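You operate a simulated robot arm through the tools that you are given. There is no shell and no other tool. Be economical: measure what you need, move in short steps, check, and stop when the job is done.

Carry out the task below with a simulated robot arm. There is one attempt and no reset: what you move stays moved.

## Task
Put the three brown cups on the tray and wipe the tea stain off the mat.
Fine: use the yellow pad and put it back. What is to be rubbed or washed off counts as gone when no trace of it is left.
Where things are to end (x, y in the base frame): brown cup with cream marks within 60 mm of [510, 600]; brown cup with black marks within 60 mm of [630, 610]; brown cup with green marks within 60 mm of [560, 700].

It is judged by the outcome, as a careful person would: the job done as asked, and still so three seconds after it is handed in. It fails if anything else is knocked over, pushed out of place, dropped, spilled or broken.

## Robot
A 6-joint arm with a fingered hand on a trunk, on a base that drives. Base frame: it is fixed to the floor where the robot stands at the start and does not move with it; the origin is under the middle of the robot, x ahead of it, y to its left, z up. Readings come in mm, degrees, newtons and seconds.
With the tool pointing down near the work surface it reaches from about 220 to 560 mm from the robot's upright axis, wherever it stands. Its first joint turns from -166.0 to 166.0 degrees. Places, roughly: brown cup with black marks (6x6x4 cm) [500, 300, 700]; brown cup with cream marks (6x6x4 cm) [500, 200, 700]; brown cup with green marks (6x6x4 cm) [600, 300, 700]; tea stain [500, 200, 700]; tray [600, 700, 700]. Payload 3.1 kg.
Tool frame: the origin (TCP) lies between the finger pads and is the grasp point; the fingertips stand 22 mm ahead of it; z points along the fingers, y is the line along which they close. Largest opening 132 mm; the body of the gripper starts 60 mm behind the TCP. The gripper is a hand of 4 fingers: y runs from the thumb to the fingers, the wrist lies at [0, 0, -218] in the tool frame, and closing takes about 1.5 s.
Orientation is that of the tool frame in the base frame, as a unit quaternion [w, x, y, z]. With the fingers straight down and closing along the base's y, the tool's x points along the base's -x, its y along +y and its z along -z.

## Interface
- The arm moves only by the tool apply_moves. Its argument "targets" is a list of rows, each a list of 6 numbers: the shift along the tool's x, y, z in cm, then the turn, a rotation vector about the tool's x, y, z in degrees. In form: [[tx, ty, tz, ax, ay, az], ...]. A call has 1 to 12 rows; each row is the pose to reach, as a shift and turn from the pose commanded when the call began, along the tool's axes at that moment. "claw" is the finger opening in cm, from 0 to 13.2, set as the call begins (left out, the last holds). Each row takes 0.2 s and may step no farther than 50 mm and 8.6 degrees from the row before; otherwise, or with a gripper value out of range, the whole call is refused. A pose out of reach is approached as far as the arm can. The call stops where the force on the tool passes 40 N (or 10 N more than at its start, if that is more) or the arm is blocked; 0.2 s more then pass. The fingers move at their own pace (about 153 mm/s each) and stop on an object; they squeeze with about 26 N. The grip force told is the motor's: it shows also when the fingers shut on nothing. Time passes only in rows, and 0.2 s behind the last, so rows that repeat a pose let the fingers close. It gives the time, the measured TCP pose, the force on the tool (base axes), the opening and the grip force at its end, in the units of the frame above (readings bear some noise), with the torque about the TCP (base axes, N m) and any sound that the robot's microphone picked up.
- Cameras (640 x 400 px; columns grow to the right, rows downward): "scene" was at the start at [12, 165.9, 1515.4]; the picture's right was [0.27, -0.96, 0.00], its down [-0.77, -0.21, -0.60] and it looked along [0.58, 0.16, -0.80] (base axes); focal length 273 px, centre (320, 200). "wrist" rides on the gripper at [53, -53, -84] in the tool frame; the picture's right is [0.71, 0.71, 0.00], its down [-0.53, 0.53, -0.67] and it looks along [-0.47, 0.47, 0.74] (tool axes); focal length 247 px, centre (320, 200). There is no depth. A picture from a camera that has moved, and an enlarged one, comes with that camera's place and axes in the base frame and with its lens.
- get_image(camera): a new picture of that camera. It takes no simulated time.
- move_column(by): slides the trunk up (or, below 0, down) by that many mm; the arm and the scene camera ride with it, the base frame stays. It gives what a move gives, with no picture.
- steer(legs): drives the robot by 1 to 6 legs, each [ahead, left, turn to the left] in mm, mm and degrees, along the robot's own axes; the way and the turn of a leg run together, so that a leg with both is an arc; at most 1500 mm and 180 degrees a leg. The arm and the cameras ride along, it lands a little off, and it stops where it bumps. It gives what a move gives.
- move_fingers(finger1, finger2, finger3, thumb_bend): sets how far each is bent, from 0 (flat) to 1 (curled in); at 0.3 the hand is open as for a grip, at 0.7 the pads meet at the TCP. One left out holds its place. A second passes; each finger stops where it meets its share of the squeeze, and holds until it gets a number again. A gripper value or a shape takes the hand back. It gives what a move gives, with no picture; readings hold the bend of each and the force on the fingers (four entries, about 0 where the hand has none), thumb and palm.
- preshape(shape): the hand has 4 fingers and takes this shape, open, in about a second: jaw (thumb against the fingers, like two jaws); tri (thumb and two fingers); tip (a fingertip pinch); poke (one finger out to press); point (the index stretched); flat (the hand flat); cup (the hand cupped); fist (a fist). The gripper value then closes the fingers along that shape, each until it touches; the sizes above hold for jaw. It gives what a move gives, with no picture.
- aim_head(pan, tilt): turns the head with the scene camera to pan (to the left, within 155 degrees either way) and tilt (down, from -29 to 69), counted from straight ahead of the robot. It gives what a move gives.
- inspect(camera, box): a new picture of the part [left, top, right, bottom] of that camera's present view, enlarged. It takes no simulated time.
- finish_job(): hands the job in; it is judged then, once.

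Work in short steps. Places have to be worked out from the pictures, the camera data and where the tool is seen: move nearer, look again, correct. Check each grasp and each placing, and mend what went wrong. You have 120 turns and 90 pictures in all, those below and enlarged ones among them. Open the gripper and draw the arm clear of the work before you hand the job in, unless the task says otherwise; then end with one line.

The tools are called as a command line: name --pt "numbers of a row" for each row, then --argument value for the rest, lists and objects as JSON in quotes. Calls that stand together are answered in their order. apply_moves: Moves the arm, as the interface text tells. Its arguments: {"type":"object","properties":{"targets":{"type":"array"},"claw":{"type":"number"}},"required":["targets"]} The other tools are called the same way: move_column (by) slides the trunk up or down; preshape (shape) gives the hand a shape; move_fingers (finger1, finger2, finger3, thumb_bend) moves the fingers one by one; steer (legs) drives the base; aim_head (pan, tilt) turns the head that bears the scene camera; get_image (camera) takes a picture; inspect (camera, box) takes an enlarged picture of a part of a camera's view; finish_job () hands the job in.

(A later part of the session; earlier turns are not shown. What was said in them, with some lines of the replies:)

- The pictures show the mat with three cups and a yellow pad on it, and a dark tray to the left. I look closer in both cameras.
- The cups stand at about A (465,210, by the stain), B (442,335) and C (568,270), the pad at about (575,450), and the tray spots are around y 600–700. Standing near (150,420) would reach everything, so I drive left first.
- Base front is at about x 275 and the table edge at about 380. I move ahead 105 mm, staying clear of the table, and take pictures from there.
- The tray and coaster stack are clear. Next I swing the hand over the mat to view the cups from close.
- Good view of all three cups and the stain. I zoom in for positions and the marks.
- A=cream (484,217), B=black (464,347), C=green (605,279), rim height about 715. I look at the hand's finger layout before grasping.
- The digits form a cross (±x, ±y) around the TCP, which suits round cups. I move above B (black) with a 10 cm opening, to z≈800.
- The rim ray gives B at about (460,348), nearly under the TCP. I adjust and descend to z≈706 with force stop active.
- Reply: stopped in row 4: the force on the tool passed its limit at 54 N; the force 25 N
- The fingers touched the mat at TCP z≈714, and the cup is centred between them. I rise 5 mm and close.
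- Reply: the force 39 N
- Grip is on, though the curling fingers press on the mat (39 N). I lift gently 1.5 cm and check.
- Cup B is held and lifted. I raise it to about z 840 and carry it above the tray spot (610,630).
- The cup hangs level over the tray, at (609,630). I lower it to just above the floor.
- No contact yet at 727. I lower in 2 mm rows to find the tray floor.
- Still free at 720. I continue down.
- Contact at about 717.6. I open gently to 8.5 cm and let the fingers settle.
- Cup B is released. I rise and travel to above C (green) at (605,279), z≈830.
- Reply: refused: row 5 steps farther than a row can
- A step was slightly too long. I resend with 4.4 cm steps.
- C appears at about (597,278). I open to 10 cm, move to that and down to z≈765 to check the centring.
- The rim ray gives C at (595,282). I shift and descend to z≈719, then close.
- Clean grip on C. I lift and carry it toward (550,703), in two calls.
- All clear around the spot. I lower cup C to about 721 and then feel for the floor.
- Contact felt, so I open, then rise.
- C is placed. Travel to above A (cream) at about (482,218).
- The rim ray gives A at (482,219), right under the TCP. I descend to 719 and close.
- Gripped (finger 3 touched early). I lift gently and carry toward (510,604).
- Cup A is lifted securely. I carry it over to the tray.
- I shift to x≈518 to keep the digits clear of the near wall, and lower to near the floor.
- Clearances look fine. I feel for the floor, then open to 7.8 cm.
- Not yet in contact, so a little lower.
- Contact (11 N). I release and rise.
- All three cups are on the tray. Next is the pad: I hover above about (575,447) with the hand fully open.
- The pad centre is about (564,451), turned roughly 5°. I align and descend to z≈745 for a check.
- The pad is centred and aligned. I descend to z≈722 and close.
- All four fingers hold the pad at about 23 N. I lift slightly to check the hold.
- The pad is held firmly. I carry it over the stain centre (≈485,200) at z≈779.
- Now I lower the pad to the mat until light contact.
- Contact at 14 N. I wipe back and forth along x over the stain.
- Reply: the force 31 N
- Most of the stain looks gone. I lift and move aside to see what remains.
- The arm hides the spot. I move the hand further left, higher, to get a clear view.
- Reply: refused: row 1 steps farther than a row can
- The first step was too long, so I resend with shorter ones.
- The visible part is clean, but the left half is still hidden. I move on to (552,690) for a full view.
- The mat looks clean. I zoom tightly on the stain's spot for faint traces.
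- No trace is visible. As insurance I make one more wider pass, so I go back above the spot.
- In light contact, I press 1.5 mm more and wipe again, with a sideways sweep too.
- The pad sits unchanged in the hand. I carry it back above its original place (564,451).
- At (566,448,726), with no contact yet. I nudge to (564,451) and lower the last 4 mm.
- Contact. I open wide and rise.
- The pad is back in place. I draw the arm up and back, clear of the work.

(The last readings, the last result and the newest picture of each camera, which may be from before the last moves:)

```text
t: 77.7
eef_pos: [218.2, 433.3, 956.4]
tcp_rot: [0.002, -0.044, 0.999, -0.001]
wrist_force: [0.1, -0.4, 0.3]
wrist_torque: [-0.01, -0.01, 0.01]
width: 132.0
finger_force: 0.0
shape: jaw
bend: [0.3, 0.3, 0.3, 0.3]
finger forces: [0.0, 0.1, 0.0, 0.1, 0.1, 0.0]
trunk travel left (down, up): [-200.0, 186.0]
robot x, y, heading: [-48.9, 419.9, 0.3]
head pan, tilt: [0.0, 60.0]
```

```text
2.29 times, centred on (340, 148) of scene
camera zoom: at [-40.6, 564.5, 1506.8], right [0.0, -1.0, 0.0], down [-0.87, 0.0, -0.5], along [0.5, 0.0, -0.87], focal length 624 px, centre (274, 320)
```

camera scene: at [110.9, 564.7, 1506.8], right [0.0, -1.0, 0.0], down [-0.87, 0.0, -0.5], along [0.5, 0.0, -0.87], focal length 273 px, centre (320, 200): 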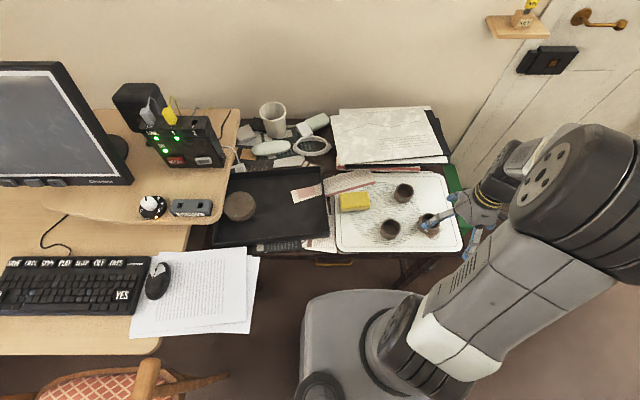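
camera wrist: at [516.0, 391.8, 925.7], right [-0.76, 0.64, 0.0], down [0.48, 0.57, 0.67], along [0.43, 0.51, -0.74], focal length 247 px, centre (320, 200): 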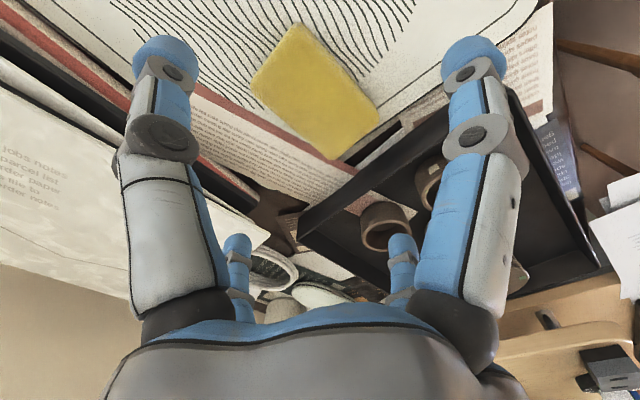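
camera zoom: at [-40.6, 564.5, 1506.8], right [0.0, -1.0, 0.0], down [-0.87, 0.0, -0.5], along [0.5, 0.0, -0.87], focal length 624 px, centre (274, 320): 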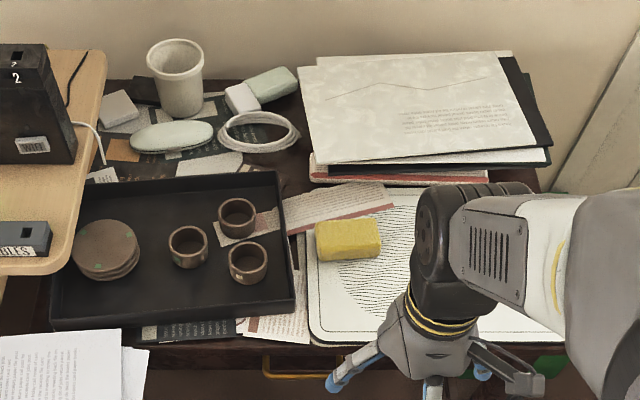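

Everything else looks undisturbed. I swing the arm left a bit to see the stain's spot one last time.

apply_moves --pt "0 4.5 0 0 0 0" --pt "0 9 0 0 0 0" --pt "0 13.5 0 0 0 0" --pt "0 18 0 0 0 0" --pt "-1 22.5 0 0 0 0" --pt "-2 26 0 0 0 0"

inspect --camera "scene" --box '[340, 120, 460, 220]'

```text
t: 79.1
eef_pos: [218.5, 695.4, 958.7]
tcp_rot: [0.001, -0.044, 0.999, -0.001]
wrist_force: [-0.2, 0.6, -0.3]
wrist_torque: [0.0, 0.02, -0.01]
width: 131.8
finger_force: 0.0
shape: jaw
bend: [0.3, 0.3, 0.3, 0.3]
finger forces: [0.0, 0.0, 0.0, 0.0, 0.0, 0.1]
trunk travel left (down, up): [-200.0, 186.0]
robot x, y, heading: [-43.3, 417.8, 0.2]
head pan, tilt: [0.0, 60.0]
```

```text
4.00 times, centred on (400, 170) of scene
camera zoom: at [-38.5, 565.3, 1506.7], right [0.0, -1.0, 0.0], down [-0.87, 0.0, -0.5], along [0.5, 0.0, -0.87], focal length 1092 px, centre (0, 320)
```

zoom: 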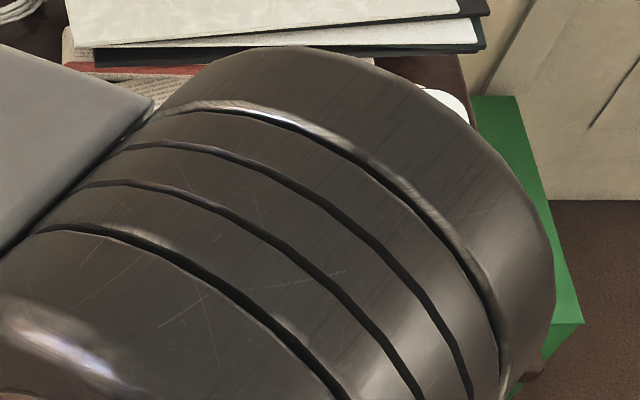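

The elbow blocks the view. I drive back toward the starting place, so that the mat lies in the open part of the view.

steer --legs '[[0, -420, 0]]'

get_image --camera "scene"

```text
t: 81.6
eef_pos: [217.2, 282.2, 958.9]
tcp_rot: [0.001, -0.047, 0.999, 0.0]
wrist_force: [-0.7, -0.4, -0.3]
wrist_torque: [0.01, 0.0, -0.01]
width: 132.3
finger_force: 0.1
shape: jaw
bend: [0.3, 0.3, 0.3, 0.3]
finger forces: [0.1, 0.0, 0.0, 0.1, 0.0, 0.1]
trunk travel left (down, up): [-200.0, 186.0]
robot x, y, heading: [-46.3, 5.0, 0.3]
head pan, tilt: [0.0, 60.0]
```

```text
26 pictures are left
camera scene: at [-38.0, 151.1, 1506.9], right [0.01, -1.0, 0.0], down [-0.87, 0.0, -0.5], along [0.5, 0.0, -0.87], focal length 273 px, centre (320, 200)
```

scene: 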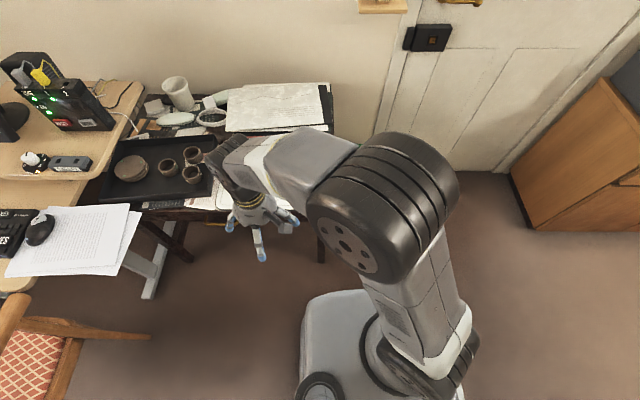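

The wrist camera can see it instead. I shift the hand 13 cm to the right.

apply_moves --pt "0 -4.5 0 0 0 0" --pt "0 -9 0 0 0 0" --pt "0 -13 0 0 0 0" --pt "0 -13 0 0 0 0"

inspect --camera "wrist" --box '[180, 80, 420, 260]'

```text
t: 82.6
eef_pos: [232.3, 151.8, 956.4]
tcp_rot: [0.001, -0.047, 0.999, -0.001]
wrist_force: [0.3, 0.1, -0.4]
wrist_torque: [-0.03, -0.01, 0.01]
width: 132.2
finger_force: 0.0
shape: jaw
bend: [0.3, 0.3, 0.3, 0.3]
finger forces: [0.0, 0.0, 0.0, 0.1, 0.0, 0.1]
trunk travel left (down, up): [-200.0, 186.0]
robot x, y, heading: [-45.7, 8.0, 0.2]
head pan, tilt: [0.0, 60.0]
```

```text
2.22 times, centred on (300, 170) of wrist
camera zoom: at [182.7, 94.3, 1040.8], right [-0.77, 0.64, 0.0], down [0.47, 0.57, 0.67], along [0.43, 0.51, -0.74], focal length 549 px, centre (364, 267)
```

zoom: 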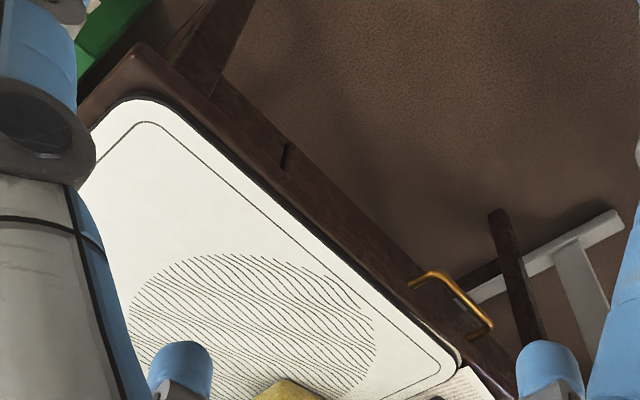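

The mat shows no trace of the stain, the cups and pad are in place, and the hand is open and clear, so I hand in the job.

finish_job

```text
The job is handed in.
```

The three brown cups are on the tray within 60 mm of their marks. No trace of the tea stain shows on the mat in the last pictures, and the yellow pad is back where it was.
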